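You operate a simulated robot arm through the tools that you are given. There is no shell and no other tool.

You run a simulated two-armed robot. Do the job below in one go: nothing can be reset, and whatever is moved stays where it is left.

JOB
Stand the sign for the last fault on the hatch, then reset, run and stop by the hand keypad. Set down upright: what you pick out.
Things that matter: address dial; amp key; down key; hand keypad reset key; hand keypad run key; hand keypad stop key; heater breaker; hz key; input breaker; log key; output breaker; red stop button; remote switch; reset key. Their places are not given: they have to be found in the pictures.

It is judged by the outcome, as a careful person would: the job done as asked, and still so three seconds after it is handed in. It fails if anything else is knocked over, pushed out of place, dropped, spilled or broken.

ROBOT AND FRAMES
Two 7-joint arms with fingered hands on one trunk that stands fixed in place. Base frame: the origin is at the foot of the trunk, x ahead of it, y to its left, z up. Lengths are in mm, angles in rad, forces in N, time in s.
The left shoulder is at [70, 157, 1239], the right one opposite. With the tool pointing down near the work surface each hand reaches from about 300 to 900 mm from the base axis, measured 20 degrees to its own side. Payload 5 kg a hand.
The TCP of each hand is the grasp point between the finger pads, 31 mm short of the fingertips. In the tool frame z runs along the fingers and y along their closing line. The gripper opens to 156 mm; its body begins 88 mm behind the TCP. The gripper is a hand of 4 fingers: y runs from the thumb to the fingers, the wrist lies at [0, 0, -249] in the tool frame, and closing takes about 1.5 s.
Orientation is that of the tool frame in the base frame, as a unit quaternion [w, x, y, z]. With the fingers straight down and closing along the base's y, the tool's x points along the base's -x, its y along +y and its z along -z.

CONTROLS
- The arms move only by the tool servo_tool. It takes "left_commands", "right_commands" or both (then of equal length, played together; a hand with none holds still); each is a list of rows, each a list of 7 numbers: the shift along the tool's x, y, z in mm, then the turn, a rotation vector about the tool's x, y, z in rad, then the opening in per cent of the stroke, from 0 (shut) to 100 (fully open). In form: [[dx, dy, dz, ax, ay, az, jaw], ...]. A call has 1 to 20 rows; each row shifts and turns the commanded pose from where the row before left it, along the tool's axes as they then stand. Rows are played at 5 a second. More than 50 mm and 0.15 rad between two rows, or a gripper value outside its range, and nothing of the call is played. A pose out of reach is approached as far as the arm can. The call stops where the force on the tool passes 40 N (or 10 N more than at its start, if that is more) or the arm is blocked; 0.2 s more then pass. Each finger travels about 108 mm/s and halts on what it meets, pressing with about 26 N; the grip force reading is that of the motor and also rises with nothing between the fingers. The clock runs only during rows and for 0.2 s after the last one: add rows that do not move to give the fingers time. It gives the time, the measured TCP pose, the force on the tool (base axes), the opening and the grip force at its end, in the units of the frame above (readings bear some noise), with the torque about the TCP (base axes, N m) and any sound that the robot's microphone picked up, and new pictures: "show" is both (left out), scene, wrist or none (wrist: the cameras of the hands that moved).
- Cameras (640 x 400 px; columns grow to the right, rows downward): "scene" is now at [108.7, 64.8, 1470.5]; the picture's right is [0.74, -0.68, 0.00], its down [-0.39, -0.42, -0.82] and it looks along [0.55, 0.60, -0.57] (base axes); focal length 290 px, centre (320, 200). "left" rides on the left gripper at [-72, 2, -111] in its tool frame; the picture's right is [-0.02, -1.00, 0.00], its down [0.84, -0.02, -0.54] and it looks along [0.54, -0.01, 0.84] (tool axes); focal length 234 px, centre (320, 200). "right" rides on the right gripper at [72, 2, -111] in its tool frame; the picture's right is [-0.02, 1.00, 0.00], its down [-0.84, -0.02, -0.54] and it looks along [-0.54, -0.01, 0.84] (tool axes); focal length 234 px, centre (320, 200).
- lift_body(by): slides the trunk up (or, below 0, down) by that many mm; the arms and the scene camera ride with it, the base frame stays. It gives what a move gives, with no picture.
- hand_shape(shape, hand): the hand has 4 fingers and takes this shape, open, in about a second: jaw (thumb against the fingers, like two jaws); tri (thumb and two fingers); tip (a fingertip pinch); poke (one finger out to press); point (the index stretched); flat (the hand flat); cup (the hand cupped); fist (a fist). The gripper value then closes the fingers along that shape, each until it touches; the sizes above hold for jaw. It gives what a move gives, with no picture.
- aim_head(pan, tilt): turns the head with the scene camera to pan (to the left, within 1.501 rad either way) and tilt (down, from -0.506 to 1.204), counted from straight ahead of the robot. It gives what a move gives, and a new picture of the scene camera.
- measure_at(camera, pixels): for up to 12 pixels [column, row] of the newest picture of that camera ("zoom" is the newest enlarged one), the place [x, y, z] in the base frame of the surface seen there, good to about 2 mm. No time passes.
- inspect(camera, box): a new picture of the part [left, top, right, bottom] of that camera's present view, enlarged. No time passes.
- sign_off(): hands the job in; it is judged then, once.

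Unless the task says otherwise, let go and move clear before handing in.

The tools are called after "Emit:" as name(argument=value, ...) on one line, values as JSON. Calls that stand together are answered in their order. servo_tool: Moves the arms, as the interface text tells. Its arguments: {"type":"object","properties":{"left_commands":{"type":"array","items":{"type":"array","items":{"type":"number"}}},"right_commands":{"type":"array","items":{"type":"array","items":{"type":"number"}}},"show":{"type":"string","enum":["both","scene","wrist","none"]}},"required":[]} The other tools are called the same way: lift_body (by) moves the trunk up or down; hand_shape (shape, hand) gives the hand a shape; aim_head (pan, tilt) turns the head that bears the scene camera; measure_at (camera, pixels) gives the place of the surface under pixels of a picture; inspect (camera, box) takes an enlarged picture of a part of a camera's view; sign_off () hands the job in.

At the start:

```text
t: 0.0
left_tool_pos: [409.7, 503.2, 1248.9]
left_tcp_rot: [0.0, 0.0, 1.0, 0.0]
left_force: [-0.8, -0.6, 0.2]
left_ft_torque: [0.02, -0.01, 0.04]
left_width: 155.7
left_grasp_force: 0.1
left_shape: jaw
right_tool_pos: [529.9, 69.1, 1156.4]
right_tcp_rot: [0.0, 0.001, 1.0, 0.0]
right_force: [0.6, -0.5, 0.0]
right_ft_torque: [0.02, -0.02, 0.01]
right_width: 155.9
right_grasp_force: 0.1
right_shape: jaw
trunk travel left (down, up): [-625.0, 315.0]
head pan, tilt (commanded): [0.827, 0.613]
```

scene: 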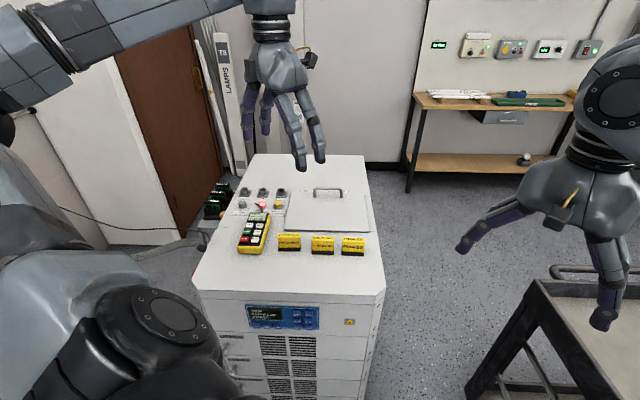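
right: 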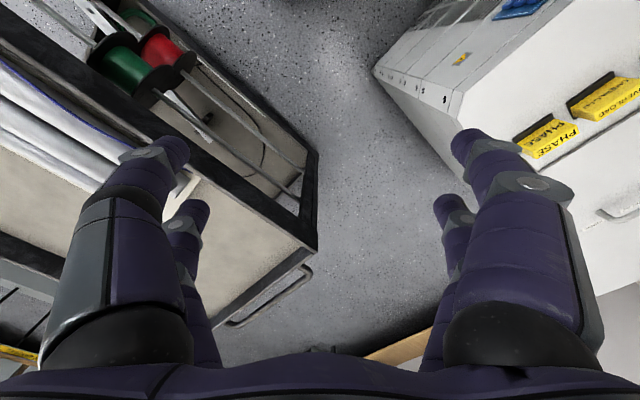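
left: 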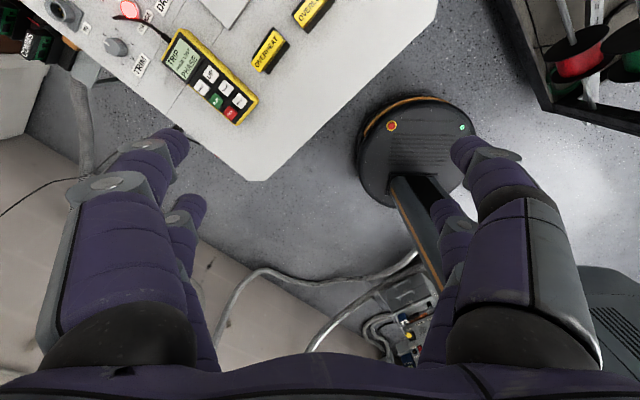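

The scene picture shows a white cabinet with a yellow hand keypad at about (255, 232), three yellow signs at (289, 242), (322, 244), (353, 245), and a display on the front at (282, 317). I'll enlarge those parts first.

Emit:
inspect(camera="scene", box=[220, 290, 380, 390])

Emit:
inspect(camera="scene", box=[220, 170, 380, 270])

Emit:
inspect(camera="left", box=[120, 0, 340, 138])

Emit:
inspect(camera="right", box=[440, 0, 640, 180])

```text
4.00 times, centred on (300, 340) of scene
```

zoom: 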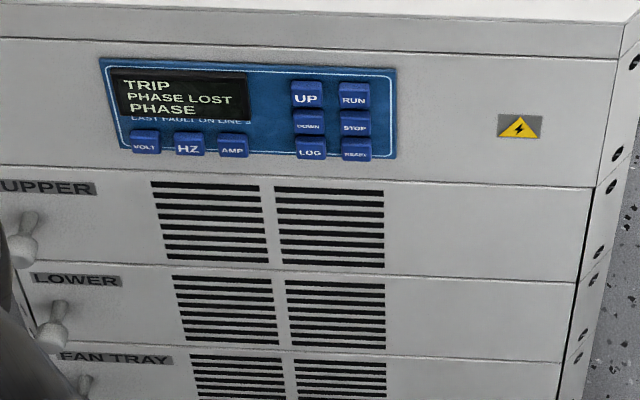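

```text
4.00 times, centred on (300, 220) of scene
```

zoom: 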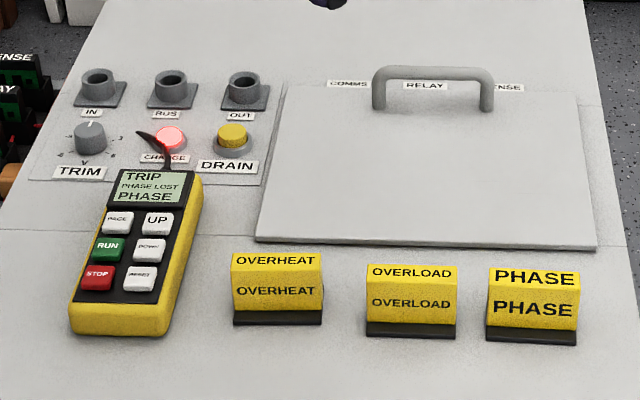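

```text
2.90 times, centred on (230, 69) of left
```

zoom: 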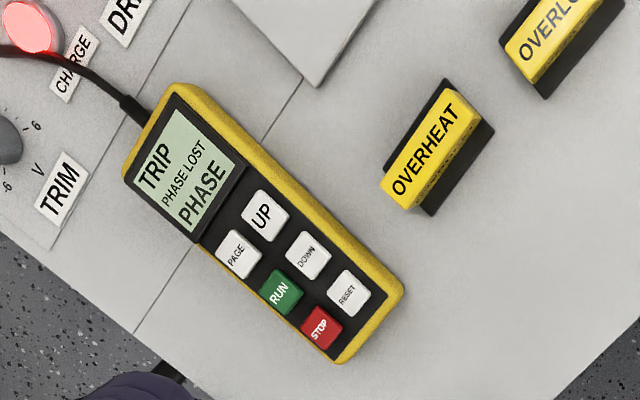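

```text
2.22 times, centred on (540, 90) of right
```

zoom: 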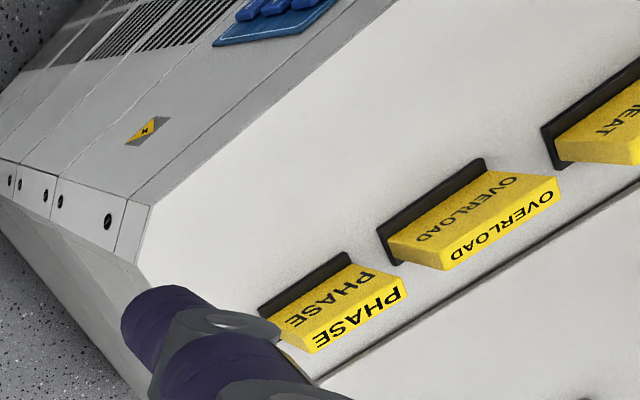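

The front display at (282, 317) and the keypad both read TRIP / PHASE LOST / PHASE, with "LAST FAULT ON LINE 3" below. I'll enlarge further to be sure, then measure positions.

Emit:
inspect(camera="scene", box=[244, 302, 324, 332])

Emit:
inspect(camera="scene", box=[230, 205, 280, 260])

Emit:
measure_at(camera="scene", pixels=[[284, 232], [371, 231], [291, 191], [369, 194], [315, 190], [340, 192], [353, 239], [353, 247], [353, 254], [322, 239], [289, 237], [300, 262]])

```text
8.00 times, centred on (284, 317) of scene
```

zoom: 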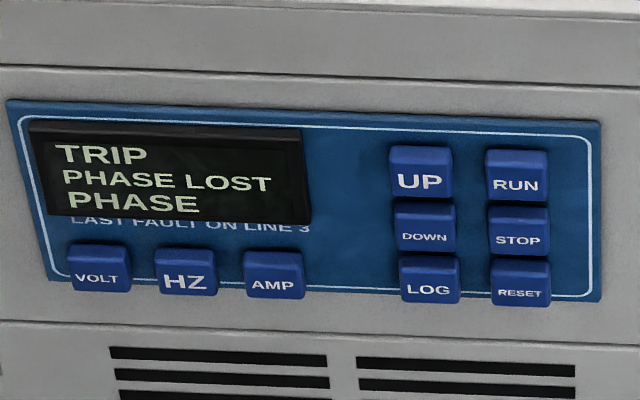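

```text
7.27 times, centred on (255, 232) of scene
```

zoom: 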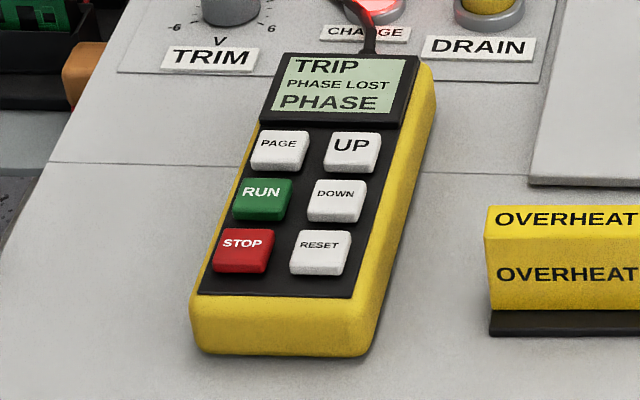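

```text
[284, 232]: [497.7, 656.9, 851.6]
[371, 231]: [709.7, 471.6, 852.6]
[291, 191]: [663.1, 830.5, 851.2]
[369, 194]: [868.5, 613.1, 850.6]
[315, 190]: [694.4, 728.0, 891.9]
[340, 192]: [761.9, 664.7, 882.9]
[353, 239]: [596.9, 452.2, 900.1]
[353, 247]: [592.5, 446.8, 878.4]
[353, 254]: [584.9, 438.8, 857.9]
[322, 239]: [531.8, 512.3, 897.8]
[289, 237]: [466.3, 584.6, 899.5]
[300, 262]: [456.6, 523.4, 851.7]
```

Display confirms PHASE as the last fault; the hatch is the lid with the handle (front edge roughly (498,657)–(710,472)), and the PHASE sign top is near (597, 452, 900). I'll look over the rest of the scene for the other controls before moving.

Emit:
inspect(camera="scene", box=[400, 0, 640, 150])

Emit:
inspect(camera="scene", box=[170, 150, 330, 250])

Emit:
inspect(camera="scene", box=[270, 225, 374, 265])

Emit:
measure_at(camera="zoom", pixels=[[440, 83], [600, 90], [440, 170], [420, 96], [580, 106], [430, 110], [577, 115], [450, 172], [575, 178], [510, 92], [510, 105], [510, 175]])

```text
2.67 times, centred on (520, 75) of scene
```

zoom: 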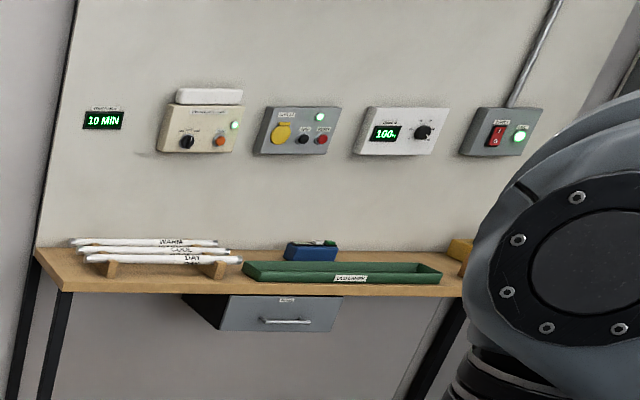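

```text
4.00 times, centred on (250, 200) of scene
```

zoom: 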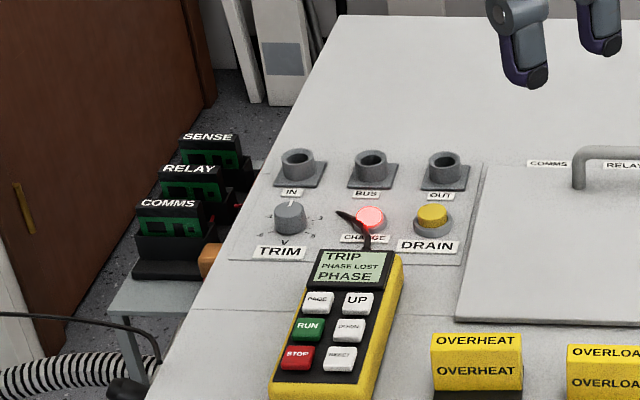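

```text
6.15 times, centred on (322, 245) of scene
```

zoom: 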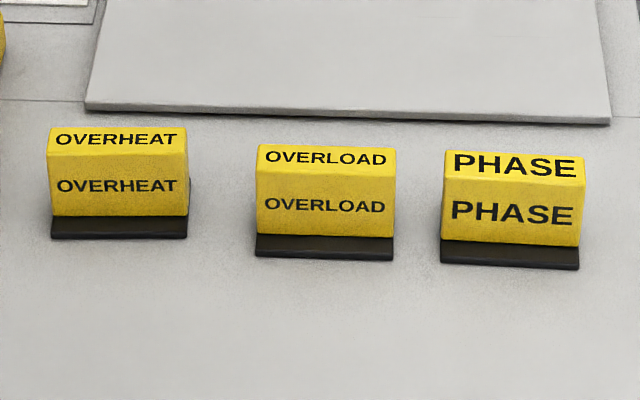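

```text
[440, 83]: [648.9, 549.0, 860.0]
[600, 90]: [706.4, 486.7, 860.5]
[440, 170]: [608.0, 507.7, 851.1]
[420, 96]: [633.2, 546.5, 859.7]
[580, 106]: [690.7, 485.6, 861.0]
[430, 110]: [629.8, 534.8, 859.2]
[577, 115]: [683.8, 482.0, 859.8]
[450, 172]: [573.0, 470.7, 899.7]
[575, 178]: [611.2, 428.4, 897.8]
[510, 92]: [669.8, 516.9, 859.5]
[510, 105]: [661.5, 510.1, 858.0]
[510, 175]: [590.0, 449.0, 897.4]
```

The PHASE sign is the rightmost (zoom (515, 200)); hatch top lies at z≈860. I'll measure the sign's corners and the keypad's keys precisely.

Emit:
measure_at(camera="zoom", pixels=[[448, 153], [583, 159], [447, 176], [580, 184], [445, 236], [577, 245], [444, 262], [576, 268], [442, 243], [576, 248], [392, 252], [393, 150]])

Emit:
measure_at(camera="scene", pixels=[[244, 239], [254, 240], [246, 232], [256, 232], [249, 225], [259, 225], [237, 250], [261, 252], [246, 213], [266, 214], [285, 232], [300, 233]])

```text
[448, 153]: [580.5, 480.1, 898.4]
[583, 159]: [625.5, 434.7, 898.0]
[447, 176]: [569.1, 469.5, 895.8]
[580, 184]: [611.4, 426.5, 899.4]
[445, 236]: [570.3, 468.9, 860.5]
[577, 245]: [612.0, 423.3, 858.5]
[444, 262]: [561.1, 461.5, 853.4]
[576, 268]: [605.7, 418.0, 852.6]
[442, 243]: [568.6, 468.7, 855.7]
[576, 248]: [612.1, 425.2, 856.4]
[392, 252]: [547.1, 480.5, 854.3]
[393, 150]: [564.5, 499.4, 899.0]
```

```text
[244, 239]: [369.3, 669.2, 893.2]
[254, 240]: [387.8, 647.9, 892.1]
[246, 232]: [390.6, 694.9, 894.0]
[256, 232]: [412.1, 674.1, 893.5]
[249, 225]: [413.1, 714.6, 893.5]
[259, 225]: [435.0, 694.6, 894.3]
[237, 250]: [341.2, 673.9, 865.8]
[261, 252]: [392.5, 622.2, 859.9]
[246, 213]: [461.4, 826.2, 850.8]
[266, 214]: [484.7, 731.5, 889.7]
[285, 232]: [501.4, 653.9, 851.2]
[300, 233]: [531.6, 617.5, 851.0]
```

The PHASE sign centre is about (597, 453), turned 45° with the cabinet, about 64 mm wide, 16–18 mm thick, on a ~42 mm deep foot. Keys: STOP (369,669,893), RESET (388,648,892), RUN (391,695,894). I'll tilt the head down to look for other controls (remote switch etc.) on the cabinet's front.

Emit:
aim_head(pan=0.75, tilt=1.0)

Emit:
measure_at(camera="left", pixels=[[165, 145], [190, 210], [470, 150], [440, 205], [150, 200], [490, 200]])

```text
t: 0.9
left_tool_pos: [410.3, 502.9, 1249.4]
left_tcp_rot: [0.001, 0.0, 1.0, 0.0]
left_force: [-0.7, -0.7, -0.1]
left_ft_torque: [0.03, -0.03, 0.04]
left_width: 156.2
left_grasp_force: 0.1
left_shape: jaw
right_tool_pos: [530.6, 68.9, 1156.5]
right_tcp_rot: [0.001, 0.0, 1.0, 0.0]
right_force: [0.1, 0.7, 0.5]
right_ft_torque: [0.01, 0.01, -0.02]
right_width: 155.9
right_grasp_force: 0.2
right_shape: jaw
trunk travel left (down, up): [-625.0, 315.0]
head pan, tilt (commanded): [0.75, 1.0]
```

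scene: 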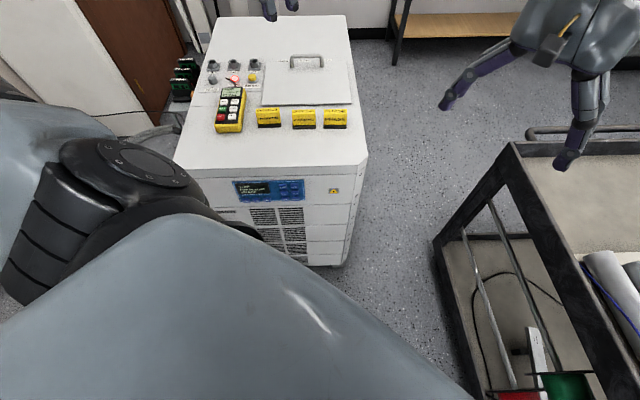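

```text
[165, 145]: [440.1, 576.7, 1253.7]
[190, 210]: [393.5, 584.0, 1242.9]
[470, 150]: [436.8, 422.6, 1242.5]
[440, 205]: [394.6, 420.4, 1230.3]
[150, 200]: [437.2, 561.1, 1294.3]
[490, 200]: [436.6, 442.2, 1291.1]
```

The left fingers straddle about ±37 mm in tool x, which fits between the signs (PHASE–OVERLOAD gap 25 mm plus sign half-width). I'll turn the left hand 45° about its axis and move it high over the PHASE sign at (597, 453).

Emit:
servo_tool(left_commands=[[0, 0, 0, 0, 0, 0.131, 60], [0, 0, 0, 0, 0, 0.131, 60], [0, 0, 0, 0, 0, 0.131, 60], [0, 0, 0, 0, 0, 0.131, 60], [0, 0, 0, 0, 0, 0.131, 60], [0, 0, 0, 0, 0, 0.13, 60], [-41.9, 24.2, 0, 0, 0, 0, 60], [-41.9, 24.2, 0, 0, 0, 0, 60], [-41.9, 24.2, 0, 0, 0, 0, 60], [-41.9, 24.2, 0, 0, 0, 0, 60], [0, 0, 48, 0, 0, 0, 60], [0, 0, 48, 0, 0, 0, 60], [0, 0, 48, 0, 0, 0, 60], [0, 0, 48, 0, 0, 0, 60], [0, 0, 0, 0, 0, 0, 60]])

```text
t: 4.1
left_tool_pos: [596.2, 452.8, 1056.9]
left_tcp_rot: [0.0, 0.382, 0.924, 0.0]
left_force: [0.5, -0.6, -0.4]
left_ft_torque: [-0.05, -0.05, 0.01]
left_width: 93.9
left_grasp_force: 0.0
left_shape: jaw
right_tool_pos: [529.3, 68.6, 1158.2]
right_tcp_rot: [0.001, 0.001, 1.0, 0.0]
right_force: [-0.1, 0.4, 0.1]
right_ft_torque: [0.0, 0.02, -0.04]
right_width: 156.0
right_grasp_force: 0.2
right_shape: jaw
trunk travel left (down, up): [-625.0, 315.0]
head pan, tilt (commanded): [0.75, 1.0]
```

scene: 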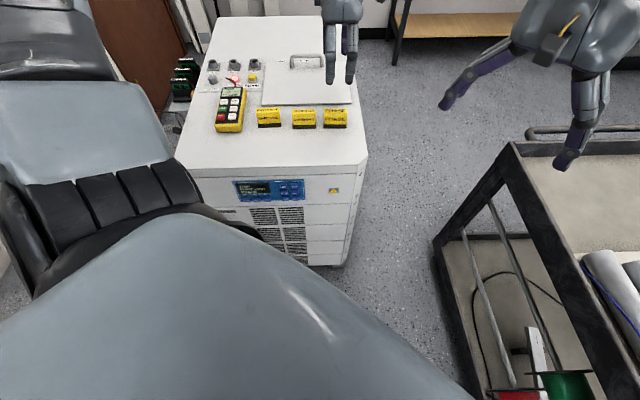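
left: 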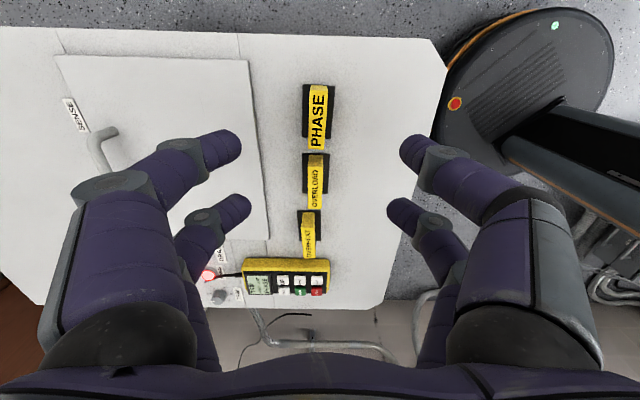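

The hand is over the sign with the sign lined up between the fingers at left-picture (318, 115). I'll enlarge and measure the sign's top corners from this closer view.

Emit:
inspect(camera="left", box=[270, 70, 370, 220])

```text
2.67 times, centred on (320, 145) of left
```

zoom: 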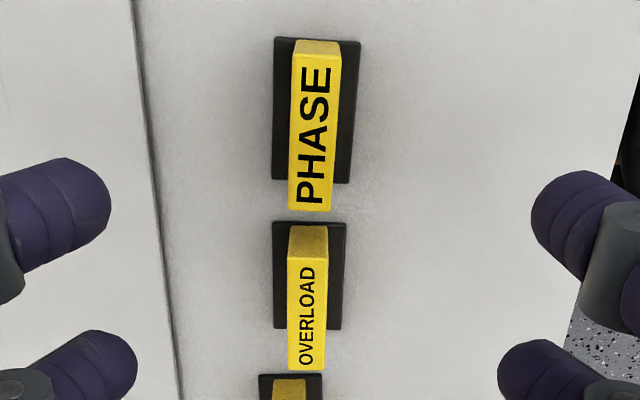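

Emit:
measure_at(camera="zoom", pixels=[[296, 60], [339, 60], [292, 208], [327, 208], [316, 130], [278, 42], [358, 46], [275, 180], [346, 180], [291, 364], [324, 366], [160, 300]])

```text
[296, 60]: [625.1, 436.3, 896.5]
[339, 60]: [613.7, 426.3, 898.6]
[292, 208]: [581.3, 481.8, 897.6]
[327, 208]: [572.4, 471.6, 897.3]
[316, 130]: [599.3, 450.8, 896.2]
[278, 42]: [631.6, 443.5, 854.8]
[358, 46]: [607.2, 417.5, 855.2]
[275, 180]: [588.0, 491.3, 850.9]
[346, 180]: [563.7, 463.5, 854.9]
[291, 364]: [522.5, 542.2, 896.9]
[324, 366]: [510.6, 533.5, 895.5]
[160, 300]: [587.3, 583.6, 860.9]
```

The sign's top centre is (598, 453.5), its foot is ~35 mm deep with its top at z≈855, and the fingers clear OVERLOAD by ~19 mm. I'll go down to TCP z≈893 with the opening held at 60 %, then look before closing.

Emit:
servo_tool(left_commands=[[-0.8, 1.8, 40, 0, 0, 0.02, 60], [0, 0, 40, 0, 0, 0, 60], [0, 0, 40, 0, 0, 0, 60], [0, 0, 24, 0, 0, 0, 60], [0, 0, 10, 0, 0, 0, 60], [0, 0, 9, 0, 0, 0, 60], [0, 0, 0, 0, 0, 0, 60]])

```text
t: 5.7
left_tool_pos: [599.1, 452.7, 894.0]
left_tcp_rot: [0.0, 0.392, 0.92, 0.0]
left_force: [-0.5, 0.2, 0.0]
left_ft_torque: [0.02, 0.02, -0.01]
left_width: 94.0
left_grasp_force: 0.1
left_shape: jaw
right_tool_pos: [529.3, 70.5, 1157.3]
right_tcp_rot: [0.001, 0.001, 1.0, 0.0]
right_force: [0.3, 0.1, -0.2]
right_ft_torque: [0.0, 0.0, 0.03]
right_width: 155.9
right_grasp_force: 0.2
right_shape: jaw
trunk travel left (down, up): [-625.0, 315.0]
head pan, tilt (commanded): [0.75, 1.0]
```

scene: 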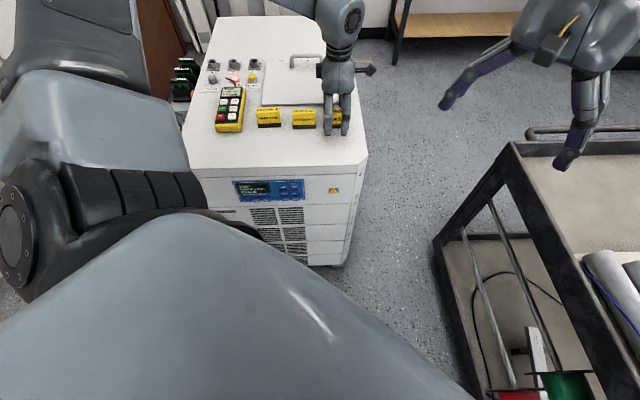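
left: 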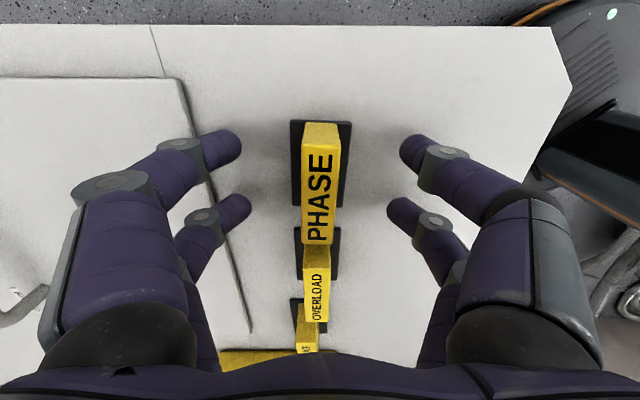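

The hand is at z 894, fingers either side of the PHASE sign, no contact. I'll check the fingertips' places against the signs before closing.

Emit:
measure_at(camera="left", pixels=[[235, 145], [245, 206], [405, 150], [395, 208], [318, 240], [312, 130], [340, 135], [316, 320], [322, 275], [305, 243], [331, 243], [320, 190]])

```text
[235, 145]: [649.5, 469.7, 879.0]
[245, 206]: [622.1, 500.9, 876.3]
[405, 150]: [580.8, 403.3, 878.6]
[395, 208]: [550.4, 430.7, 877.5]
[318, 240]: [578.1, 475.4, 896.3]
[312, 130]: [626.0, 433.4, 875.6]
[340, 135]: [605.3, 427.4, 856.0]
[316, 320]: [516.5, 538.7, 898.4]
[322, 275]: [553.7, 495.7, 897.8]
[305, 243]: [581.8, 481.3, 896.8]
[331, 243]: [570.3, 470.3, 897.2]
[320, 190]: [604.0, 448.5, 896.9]
```

Fingertips fall at lateral 83 and 125 against the sign's 71–136, so both finger pairs are on the PHASE sign only. Closing now.

Emit:
servo_tool(left_commands=[[0, 0, 0, 0, 0, 0, 40], [0, 0, 0, 0, 0, 0, 25], [0, 0, 0, 0, 0, 0, 15], [0, 0, 0, 0, 0, 0, 8], [0, 0, 0, 0, 0, 0, 0], [0, 0, 0, 0, 0, 0, 0], [0, 0, 0, 0, 0, 0, 0], [0, 0, 0, 0, 0, 0, 0]])

```text
t: 7.5
left_tool_pos: [597.9, 452.9, 894.7]
left_tcp_rot: [-0.001, 0.393, 0.92, 0.001]
left_force: [0.5, 0.1, -0.3]
left_ft_torque: [0.02, 0.0, -0.01]
left_width: 14.0
left_grasp_force: 25.8
left_shape: jaw
right_tool_pos: [530.6, 69.4, 1158.0]
right_tcp_rot: [0.001, 0.001, 1.0, 0.0]
right_force: [0.2, 0.2, 0.1]
right_ft_torque: [-0.02, 0.01, 0.0]
right_width: 155.7
right_grasp_force: 0.0
right_shape: jaw
trunk travel left (down, up): [-625.0, 315.0]
head pan, tilt (commanded): [0.75, 1.0]
```

scene: 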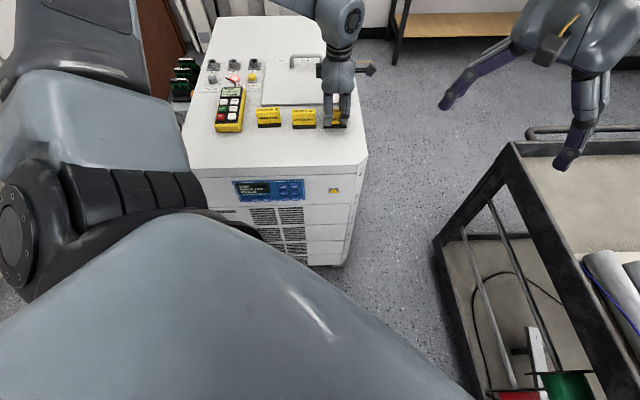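
left: 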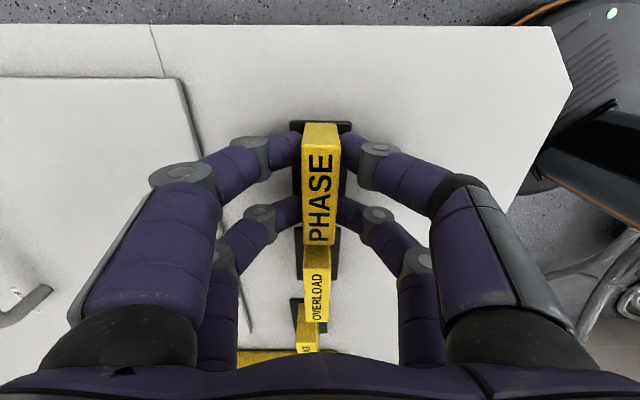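

Grip holds at 14 mm width with 25.8 N. I'll lift straight up 70 mm and look.

Emit:
servo_tool(left_commands=[[0, 0, -5, 0, 0, 0, 0], [0, 0, -10, 0, 0, 0, 0], [0, 0, -20, 0, 0, 0, 0], [0, 0, -20, 0, 0, 0, 0], [0, 0, -15, 0, 0, 0, 0], [0, 0, 0, 0, 0, 0, 0]])

```text
t: 8.9
left_tool_pos: [598.1, 453.6, 962.5]
left_tcp_rot: [0.0, 0.393, 0.92, 0.0]
left_force: [0.0, -0.5, -0.3]
left_ft_torque: [0.0, -0.05, 0.01]
left_width: 13.9
left_grasp_force: 26.4
left_shape: jaw
right_tool_pos: [531.4, 68.9, 1156.5]
right_tcp_rot: [0.001, 0.001, 1.0, -0.001]
right_force: [-0.6, 0.3, -0.4]
right_ft_torque: [0.02, 0.01, -0.02]
right_width: 155.9
right_grasp_force: 0.0
right_shape: jaw
trunk travel left (down, up): [-625.0, 315.0]
head pan, tilt (commanded): [0.75, 1.0]
```

scene: 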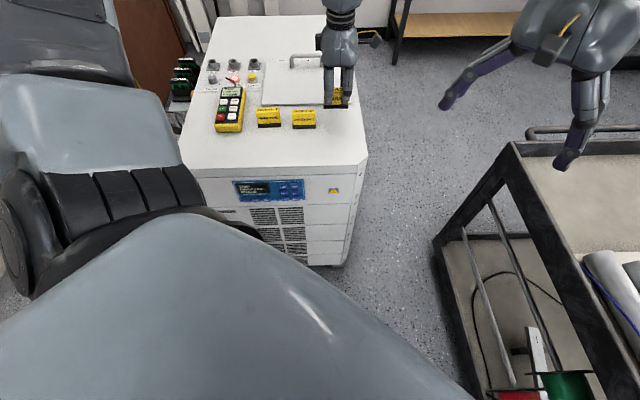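
left: 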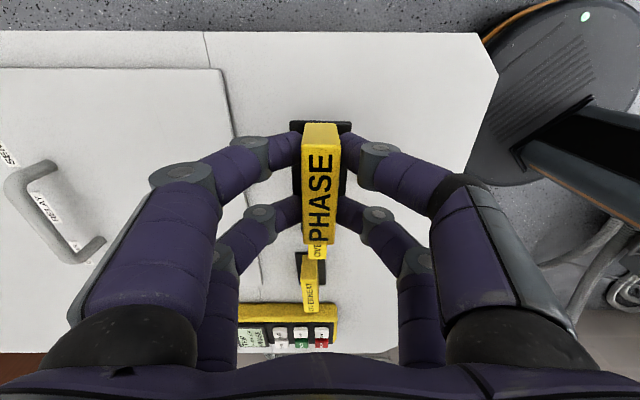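

The sign is lifted level and the other two signs are undisturbed. I'll carry it back and left over the hatch to about (668, 583).

Emit:
servo_tool(left_commands=[[11.3, 35.15, 0, 0, 0, 0, 0], [11.3, 35.15, 0, 0, 0, 0, 0], [11.3, 35.15, 0, 0, 0, 0, 0], [11.3, 35.15, 0, 0, 0, 0, 0], [0, 0, 20, 0, 0, 0, 0], [0, 0, 15, 0, 0, 0, 0], [0, 0, 0, 0, 0, 0, 0]])

```text
t: 10.5
left_tool_pos: [667.7, 582.5, 929.0]
left_tcp_rot: [0.0, 0.392, 0.92, 0.001]
left_force: [0.3, -1.1, -0.3]
left_ft_torque: [-0.02, 0.01, -0.02]
left_width: 14.0
left_grasp_force: 26.1
left_shape: jaw
right_tool_pos: [531.4, 68.8, 1156.7]
right_tcp_rot: [0.001, 0.001, 1.0, 0.0]
right_force: [0.2, 0.0, -0.9]
right_ft_torque: [0.0, -0.05, 0.0]
right_width: 156.0
right_grasp_force: 0.1
right_shape: jaw
trunk travel left (down, up): [-625.0, 315.0]
head pan, tilt (commanded): [0.75, 1.0]
```

scene: 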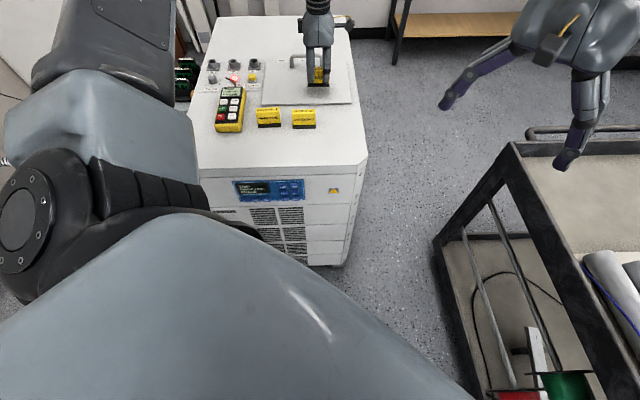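
left: 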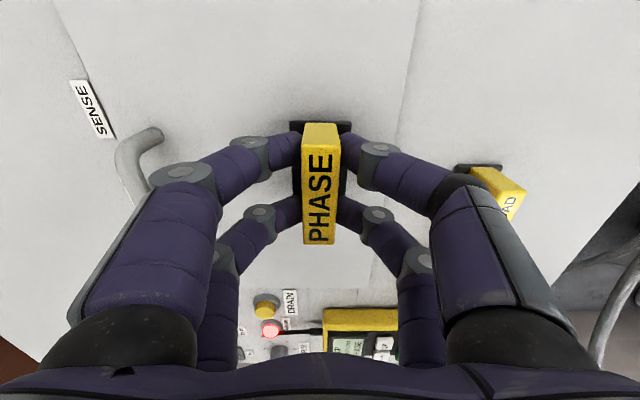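

The sign is over the hatch at (668, 582), between the front edge (seen at left-picture col ~400) and the handle. I'll measure the hatch surface around it and then lower.

Emit:
measure_at(camera="left", pixels=[[270, 60], [370, 90], [398, 110], [320, 60], [320, 280], [200, 80], [155, 135], [420, 100]])

Emit:
inspect(camera="scene", box=[240, 30, 370, 140])

```text
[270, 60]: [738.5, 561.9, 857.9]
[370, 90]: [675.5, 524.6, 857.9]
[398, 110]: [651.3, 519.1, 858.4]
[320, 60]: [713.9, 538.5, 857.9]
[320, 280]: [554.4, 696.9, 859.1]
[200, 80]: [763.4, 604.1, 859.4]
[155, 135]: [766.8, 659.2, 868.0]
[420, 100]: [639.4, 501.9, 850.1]
```

```text
3.64 times, centred on (305, 85) of scene
```

zoom: 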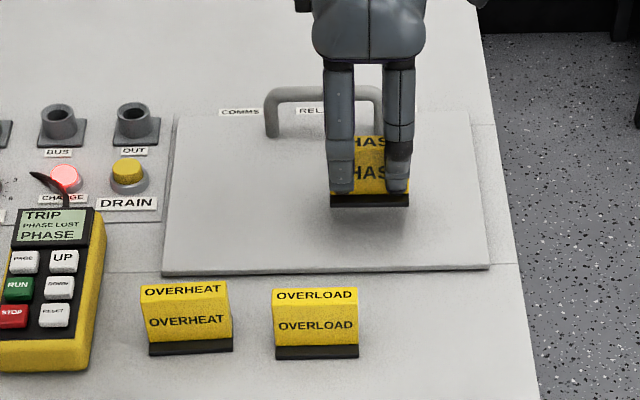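

The hatch surface is z≈858.5–859, about 8 mm above the cabinet top, so the foot should touch at TCP z≈902.5. Lowering gently to just above that.

Emit:
servo_tool(left_commands=[[0, 0, 10, 0, 0, 0, 0], [0, 0, 8, 0, 0, 0, 0], [0, 0, 4, 0, 0, 0, 0], [0, 0, 2, 0, 0, 0, 0], [0, 0, 1, 0, 0, 0, 0], [0, 0, 0, 0, 0, 0, 0]])

Emit:
inspect(camera="scene", box=[290, 50, 350, 110])

```text
t: 11.9
left_tool_pos: [668.2, 583.2, 904.6]
left_tcp_rot: [0.0, 0.392, 0.92, 0.0]
left_force: [-0.1, 0.2, 0.3]
left_ft_torque: [-0.01, 0.01, -0.02]
left_width: 14.0
left_grasp_force: 26.4
left_shape: jaw
right_tool_pos: [529.8, 68.6, 1158.2]
right_tcp_rot: [0.001, 0.001, 1.0, 0.0]
right_force: [-0.3, 0.1, -0.1]
right_ft_torque: [-0.01, -0.03, 0.02]
right_width: 155.8
right_grasp_force: 0.2
right_shape: jaw
trunk travel left (down, up): [-625.0, 315.0]
head pan, tilt (commanded): [0.75, 1.0]
```

scene: 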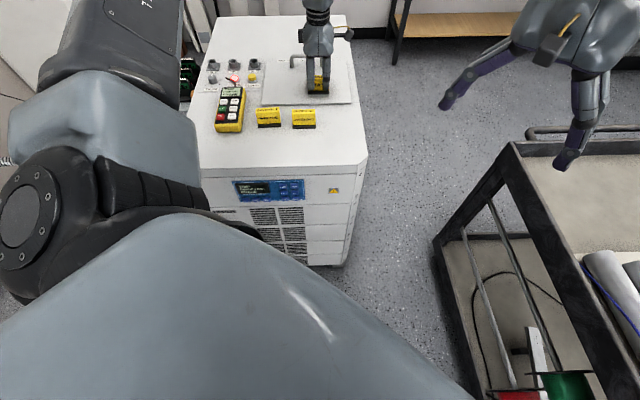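
left: 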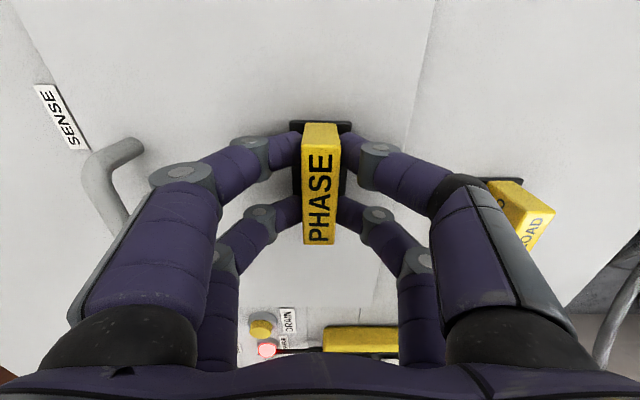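

```text
6.67 times, centred on (320, 80) of scene
```

zoom: 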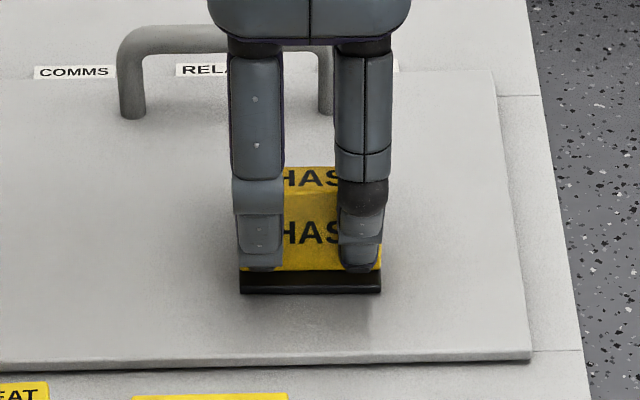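

No contact yet at z 904.6. I'll go down another 2 mm in small steps and watch the upward force.

Emit:
servo_tool(left_commands=[[0, 0, 1, 0, 0, 0, 0], [0, 0, 0, 0, 0, 0, 0], [0, 0, 1, 0, 0, 0, 0], [0, 0, 0, 0, 0, 0, 0]], show="none")

```text
t: 12.9
left_tool_pos: [667.9, 581.9, 903.6]
left_tcp_rot: [0.0, 0.393, 0.92, 0.0]
left_force: [0.2, 0.0, 3.7]
left_ft_torque: [-0.07, -0.03, -0.02]
left_width: 14.0
left_grasp_force: 26.0
left_shape: jaw
right_tool_pos: [529.7, 68.3, 1157.7]
right_tcp_rot: [0.001, 0.001, 1.0, 0.0]
right_force: [-0.2, 0.3, 0.8]
right_ft_torque: [0.0, 0.02, -0.01]
right_width: 155.8
right_grasp_force: 0.0
right_shape: jaw
trunk travel left (down, up): [-625.0, 315.0]
head pan, tilt (commanded): [0.75, 1.0]
```

The upward force is now 3.7 N, so the foot rests on the hatch. I'll open the fingers gently.

Emit:
servo_tool(left_commands=[[0, 0, 0, 0, 0, 0, 8], [0, 0, 0, 0, 0, 0, 12], [0, 0, 0, 0, 0, 0, 16], [0, 0, 0, 0, 0, 0, 22], [0, 0, 0, 0, 0, 0, 32], [0, 0, 0, 0, 0, 0, 45], [0, 0, 0, 0, 0, 0, 58], [0, 0, 0, 0, 0, 0, 58]])

Emit:
inspect(camera="scene", box=[290, 50, 350, 110])

```text
t: 14.7
left_tool_pos: [668.2, 582.9, 903.0]
left_tcp_rot: [0.0, 0.393, 0.92, 0.0]
left_force: [-0.1, 0.5, 0.0]
left_ft_torque: [0.03, 0.04, 0.0]
left_width: 89.9
left_grasp_force: 0.1
left_shape: jaw
right_tool_pos: [531.4, 69.2, 1156.5]
right_tcp_rot: [0.001, 0.0, 1.0, -0.001]
right_force: [-0.1, -0.4, -0.1]
right_ft_torque: [-0.02, 0.02, 0.02]
right_width: 155.8
right_grasp_force: 0.1
right_shape: jaw
trunk travel left (down, up): [-625.0, 315.0]
head pan, tilt (commanded): [0.75, 1.0]
```

scene: 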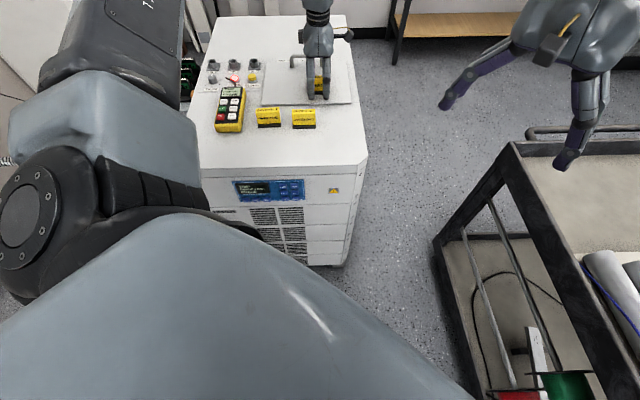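
left: 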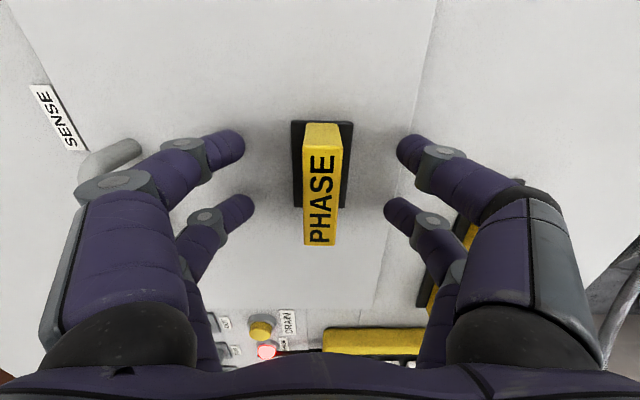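

```text
6.67 times, centred on (320, 80) of scene
```

zoom: 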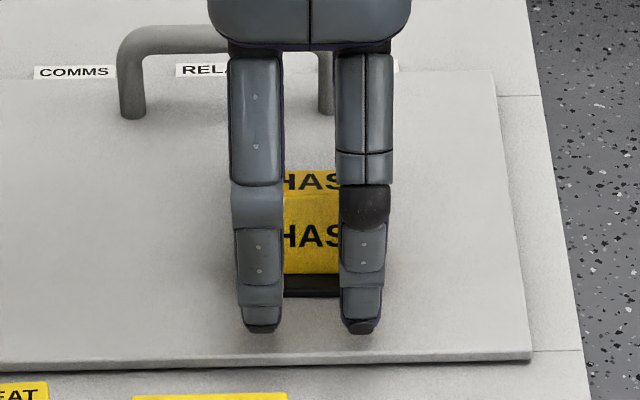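

The PHASE sign stands upright on its own on the hatch. I'll rise straight up clear of it.

Emit:
servo_tool(left_commands=[[0, 0, -10, 0, 0, 0, 58], [0, 0, -30, 0, 0, 0, 58], [0, 0, -40, 0, 0, 0, 58], [0, 0, -40, 0, 0, 0, 58], [0, 0, -40, 0, 0, 0, 58], [0, 0, 0, 0, 0, 0, 58]])

Emit:
inspect(camera="scene", box=[200, 30, 370, 140])

```text
t: 16.1
left_tool_pos: [668.7, 583.6, 1061.5]
left_tcp_rot: [-0.001, 0.391, 0.92, 0.0]
left_force: [0.1, 1.0, 0.6]
left_ft_torque: [0.01, 0.06, 0.03]
left_width: 90.1
left_grasp_force: 0.0
left_shape: jaw
right_tool_pos: [531.2, 70.3, 1157.4]
right_tcp_rot: [0.002, 0.001, 1.0, 0.0]
right_force: [-0.4, 1.2, -0.4]
right_ft_torque: [0.0, 0.03, 0.03]
right_width: 155.9
right_grasp_force: 0.0
right_shape: jaw
trunk travel left (down, up): [-625.0, 315.0]
head pan, tilt (commanded): [0.75, 1.0]
```

scene: 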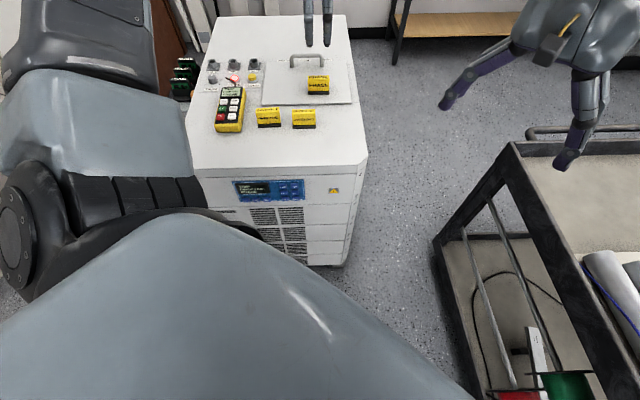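
left: 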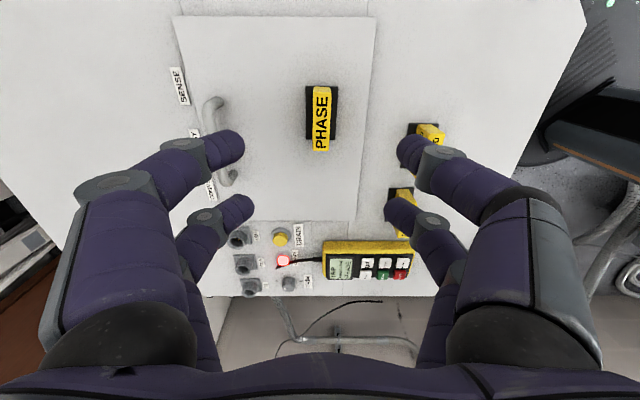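

```text
3.64 times, centred on (285, 85) of scene
```

zoom: 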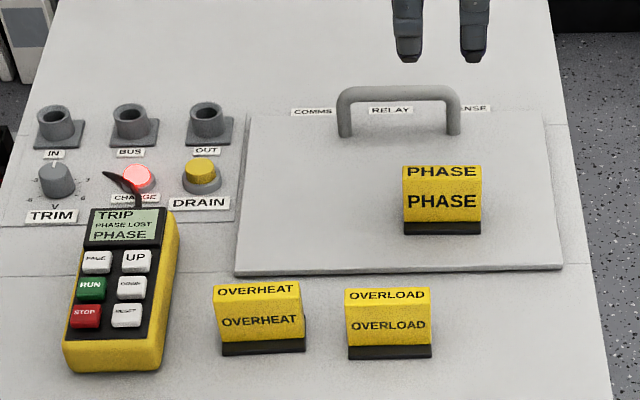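

The sign stands on the hatch and the other signs are in place. Now I'll give the left hand the poke shape and see where the pressing fingertip sits.

Emit:
hand_shape(shape="poke", hand="left")

Emit:
inspect(camera="left", box=[0, 0, 640, 400])

Emit:
inspect(camera="scene", box=[200, 0, 440, 150])

```text
t: 17.0
left_tool_pos: [668.7, 583.5, 1063.1]
left_tcp_rot: [0.0, 0.392, 0.92, -0.001]
left_force: [-0.3, -0.2, 0.1]
left_ft_torque: [0.02, -0.02, 0.01]
left_width: 0.0
left_grasp_force: 0.0
left_shape: poke
right_tool_pos: [529.7, 69.0, 1157.2]
right_tcp_rot: [0.0, 0.0, 1.0, 0.0]
right_force: [0.3, -0.4, -0.4]
right_ft_torque: [0.03, -0.01, 0.0]
right_width: 156.0
right_grasp_force: 0.0
right_shape: jaw
trunk travel left (down, up): [-625.0, 315.0]
head pan, tilt (commanded): [0.75, 1.0]
```

```text
1.00 times, centred on (320, 200) of left (not enlarged: the box is as wide or as high as the picture)
```

zoom: 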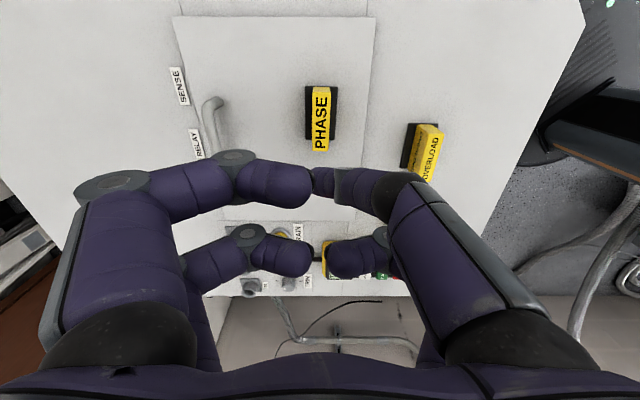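

```text
2.67 times, centred on (320, 75) of scene
```

zoom: 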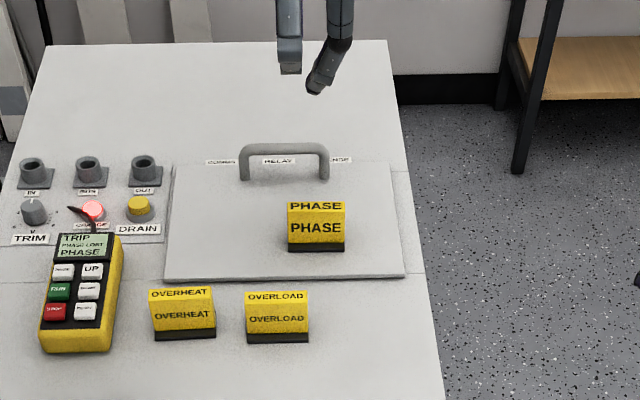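

The hand looks only partly reshaped (width 0, fingers curled in). I'll run a few still rows with the gripper open so it settles, and look again.

Emit:
servo_tool(left_commands=[[0, 0, 0, 0, 0, 0, 100], [0, 0, 0, 0, 0, 0, 100], [0, 0, 0, 0, 0, 0, 100], [0, 0, 0, 0, 0, 0, 100], [0, 0, 0, 0, 0, 0, 100]])

Emit:
inspect(camera="scene", box=[200, 0, 440, 150])

```text
t: 18.2
left_tool_pos: [668.5, 583.3, 1061.2]
left_tcp_rot: [0.0, 0.392, 0.92, 0.0]
left_force: [0.4, -0.1, 0.2]
left_ft_torque: [0.02, 0.02, -0.02]
left_width: 0.3
left_grasp_force: 0.0
left_shape: poke
right_tool_pos: [530.4, 69.8, 1155.7]
right_tcp_rot: [0.001, 0.0, 1.0, 0.001]
right_force: [0.2, -0.2, 0.1]
right_ft_torque: [0.02, 0.01, 0.0]
right_width: 155.9
right_grasp_force: 0.0
right_shape: jaw
trunk travel left (down, up): [-625.0, 315.0]
head pan, tilt (commanded): [0.75, 1.0]
```

scene: 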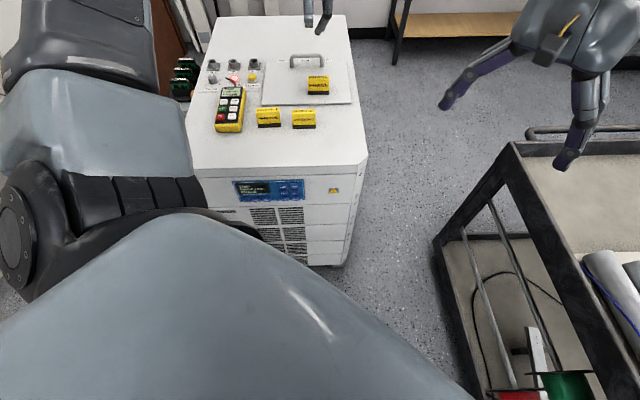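
left: 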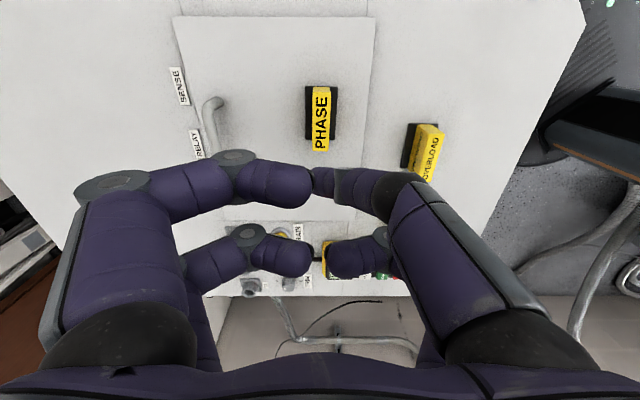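

```text
2.67 times, centred on (320, 75) of scene
```

zoom: 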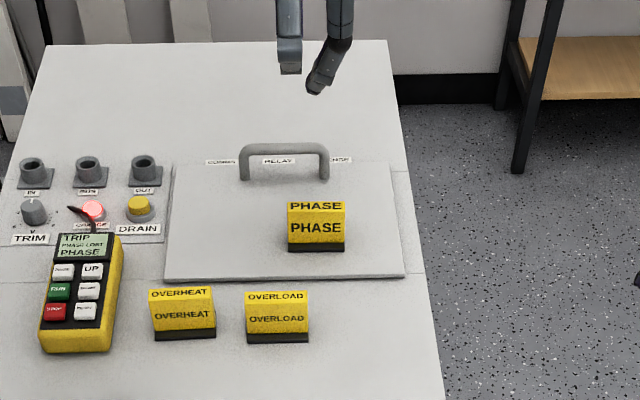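

In poke shape one thumb-side finger seems to reach lower (scene zoom (318, 85)). I'll tilt the head to see the whole hand from the side.

Emit:
aim_head(pan=0.75, tilt=0.6)

Emit:
inspect(camera="scene", box=[270, 40, 390, 190])

Emit:
inspect(camera="left", box=[220, 130, 420, 290])

Emit:
measure_at(camera="left", pixels=[[320, 178], [316, 182], [304, 188], [345, 185], [303, 262], [335, 262], [365, 185], [325, 190]])

```text
t: 19.0
left_tool_pos: [668.4, 583.0, 1062.0]
left_tcp_rot: [0.0, 0.392, 0.92, 0.0]
left_force: [0.2, 0.1, 1.3]
left_ft_torque: [0.01, -0.01, 0.0]
left_width: 0.0
left_grasp_force: 0.1
left_shape: poke
right_tool_pos: [530.1, 71.3, 1157.5]
right_tcp_rot: [0.001, 0.001, 1.0, 0.0]
right_force: [0.5, -0.2, -0.7]
right_ft_torque: [-0.01, 0.0, 0.02]
right_width: 155.9
right_grasp_force: 0.0
right_shape: jaw
trunk travel left (down, up): [-625.0, 315.0]
head pan, tilt (commanded): [0.75, 0.6]
```

scene: 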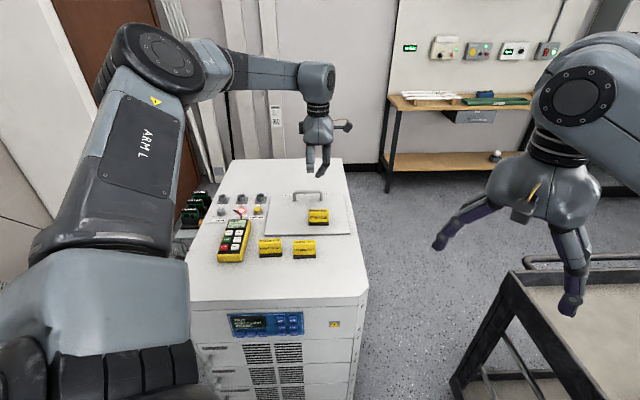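

```text
2.67 times, centred on (330, 115) of scene
```

zoom: 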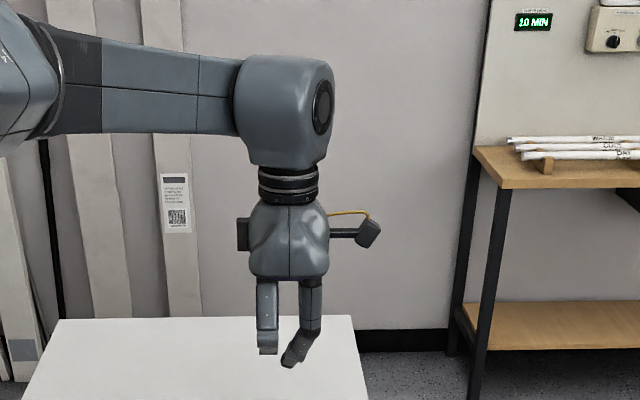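

```text
2.50 times, centred on (320, 210) of left
```

zoom: 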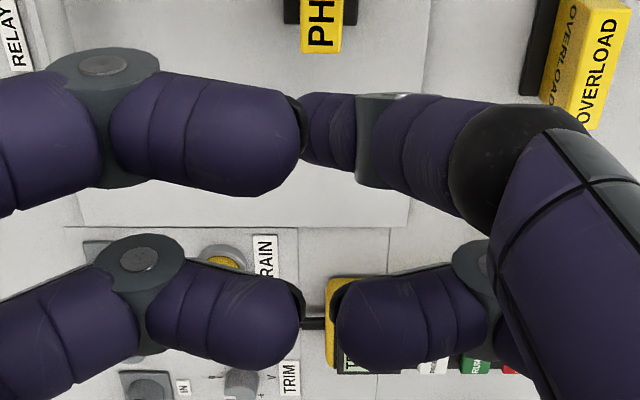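

```text
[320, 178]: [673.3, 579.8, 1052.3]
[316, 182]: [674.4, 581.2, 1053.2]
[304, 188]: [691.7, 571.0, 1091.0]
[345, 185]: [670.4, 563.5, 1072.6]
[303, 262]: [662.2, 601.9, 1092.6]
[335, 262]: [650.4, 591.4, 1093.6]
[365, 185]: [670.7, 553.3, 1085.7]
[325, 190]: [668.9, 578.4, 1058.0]
```

The poking finger is the thumb-side one with its tip near the TCP line, reaching below the curled ones. I'll enlarge it in the scene view and measure its tip.

Emit:
inspect(camera="scene", box=[296, 136, 344, 184])

```text
8.33 times, centred on (320, 160) of scene
```

zoom: 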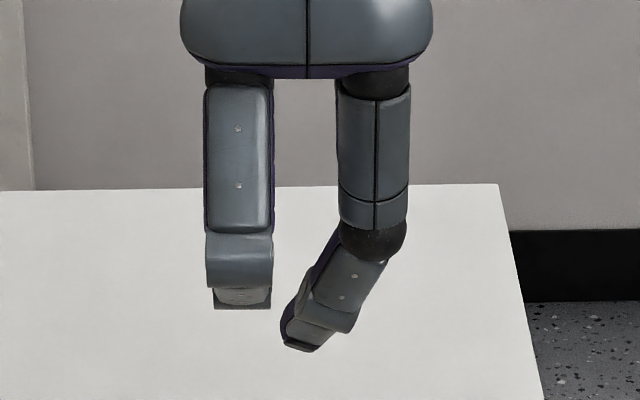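

Emit:
measure_at(camera="zoom", pixels=[[300, 345], [288, 338], [310, 340], [318, 348], [295, 330], [330, 325], [240, 300], [240, 270], [350, 300], [374, 240], [302, 349], [290, 347]])

```text
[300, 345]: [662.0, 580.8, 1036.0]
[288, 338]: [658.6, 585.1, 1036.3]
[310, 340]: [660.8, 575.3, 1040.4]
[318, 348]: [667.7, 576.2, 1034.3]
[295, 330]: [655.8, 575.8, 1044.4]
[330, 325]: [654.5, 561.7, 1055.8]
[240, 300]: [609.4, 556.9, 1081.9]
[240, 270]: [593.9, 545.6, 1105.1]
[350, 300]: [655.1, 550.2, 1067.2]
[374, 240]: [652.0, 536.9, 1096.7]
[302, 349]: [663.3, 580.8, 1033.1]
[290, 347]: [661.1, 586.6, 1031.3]
```

The poke tip is at about (665, 583, 1031), i.e. straight below the TCP by ~31 mm, with the other fingers ~50 mm higher. Now I'll measure the keypad keys closely in the scene view.

Emit:
inspect(camera="scene", box=[212, 212, 260, 268])

```text
7.14 times, centred on (236, 240) of scene
```

zoom: 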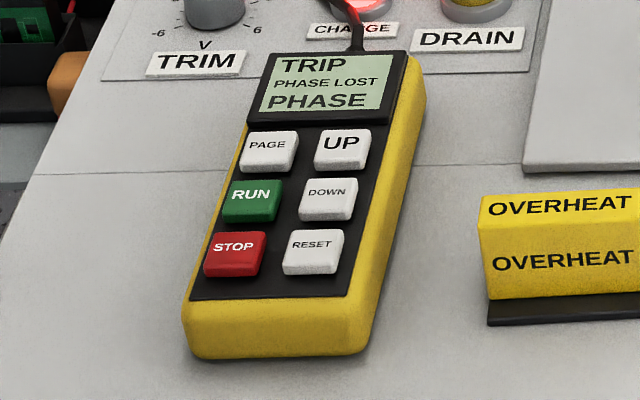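

Emit:
measure_at(camera="zoom", pixels=[[313, 244], [252, 194], [234, 246], [293, 233], [340, 233], [287, 262], [335, 262], [232, 183], [280, 183], [268, 246], [234, 205], [350, 290]])

```text
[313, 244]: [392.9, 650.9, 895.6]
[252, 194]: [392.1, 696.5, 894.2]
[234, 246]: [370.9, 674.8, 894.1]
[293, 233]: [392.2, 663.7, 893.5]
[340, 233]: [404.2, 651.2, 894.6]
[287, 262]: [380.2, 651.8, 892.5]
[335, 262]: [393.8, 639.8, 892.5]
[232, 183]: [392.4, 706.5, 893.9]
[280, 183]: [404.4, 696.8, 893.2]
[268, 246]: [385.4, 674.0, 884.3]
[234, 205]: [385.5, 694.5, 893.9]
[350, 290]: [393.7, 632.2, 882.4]
```

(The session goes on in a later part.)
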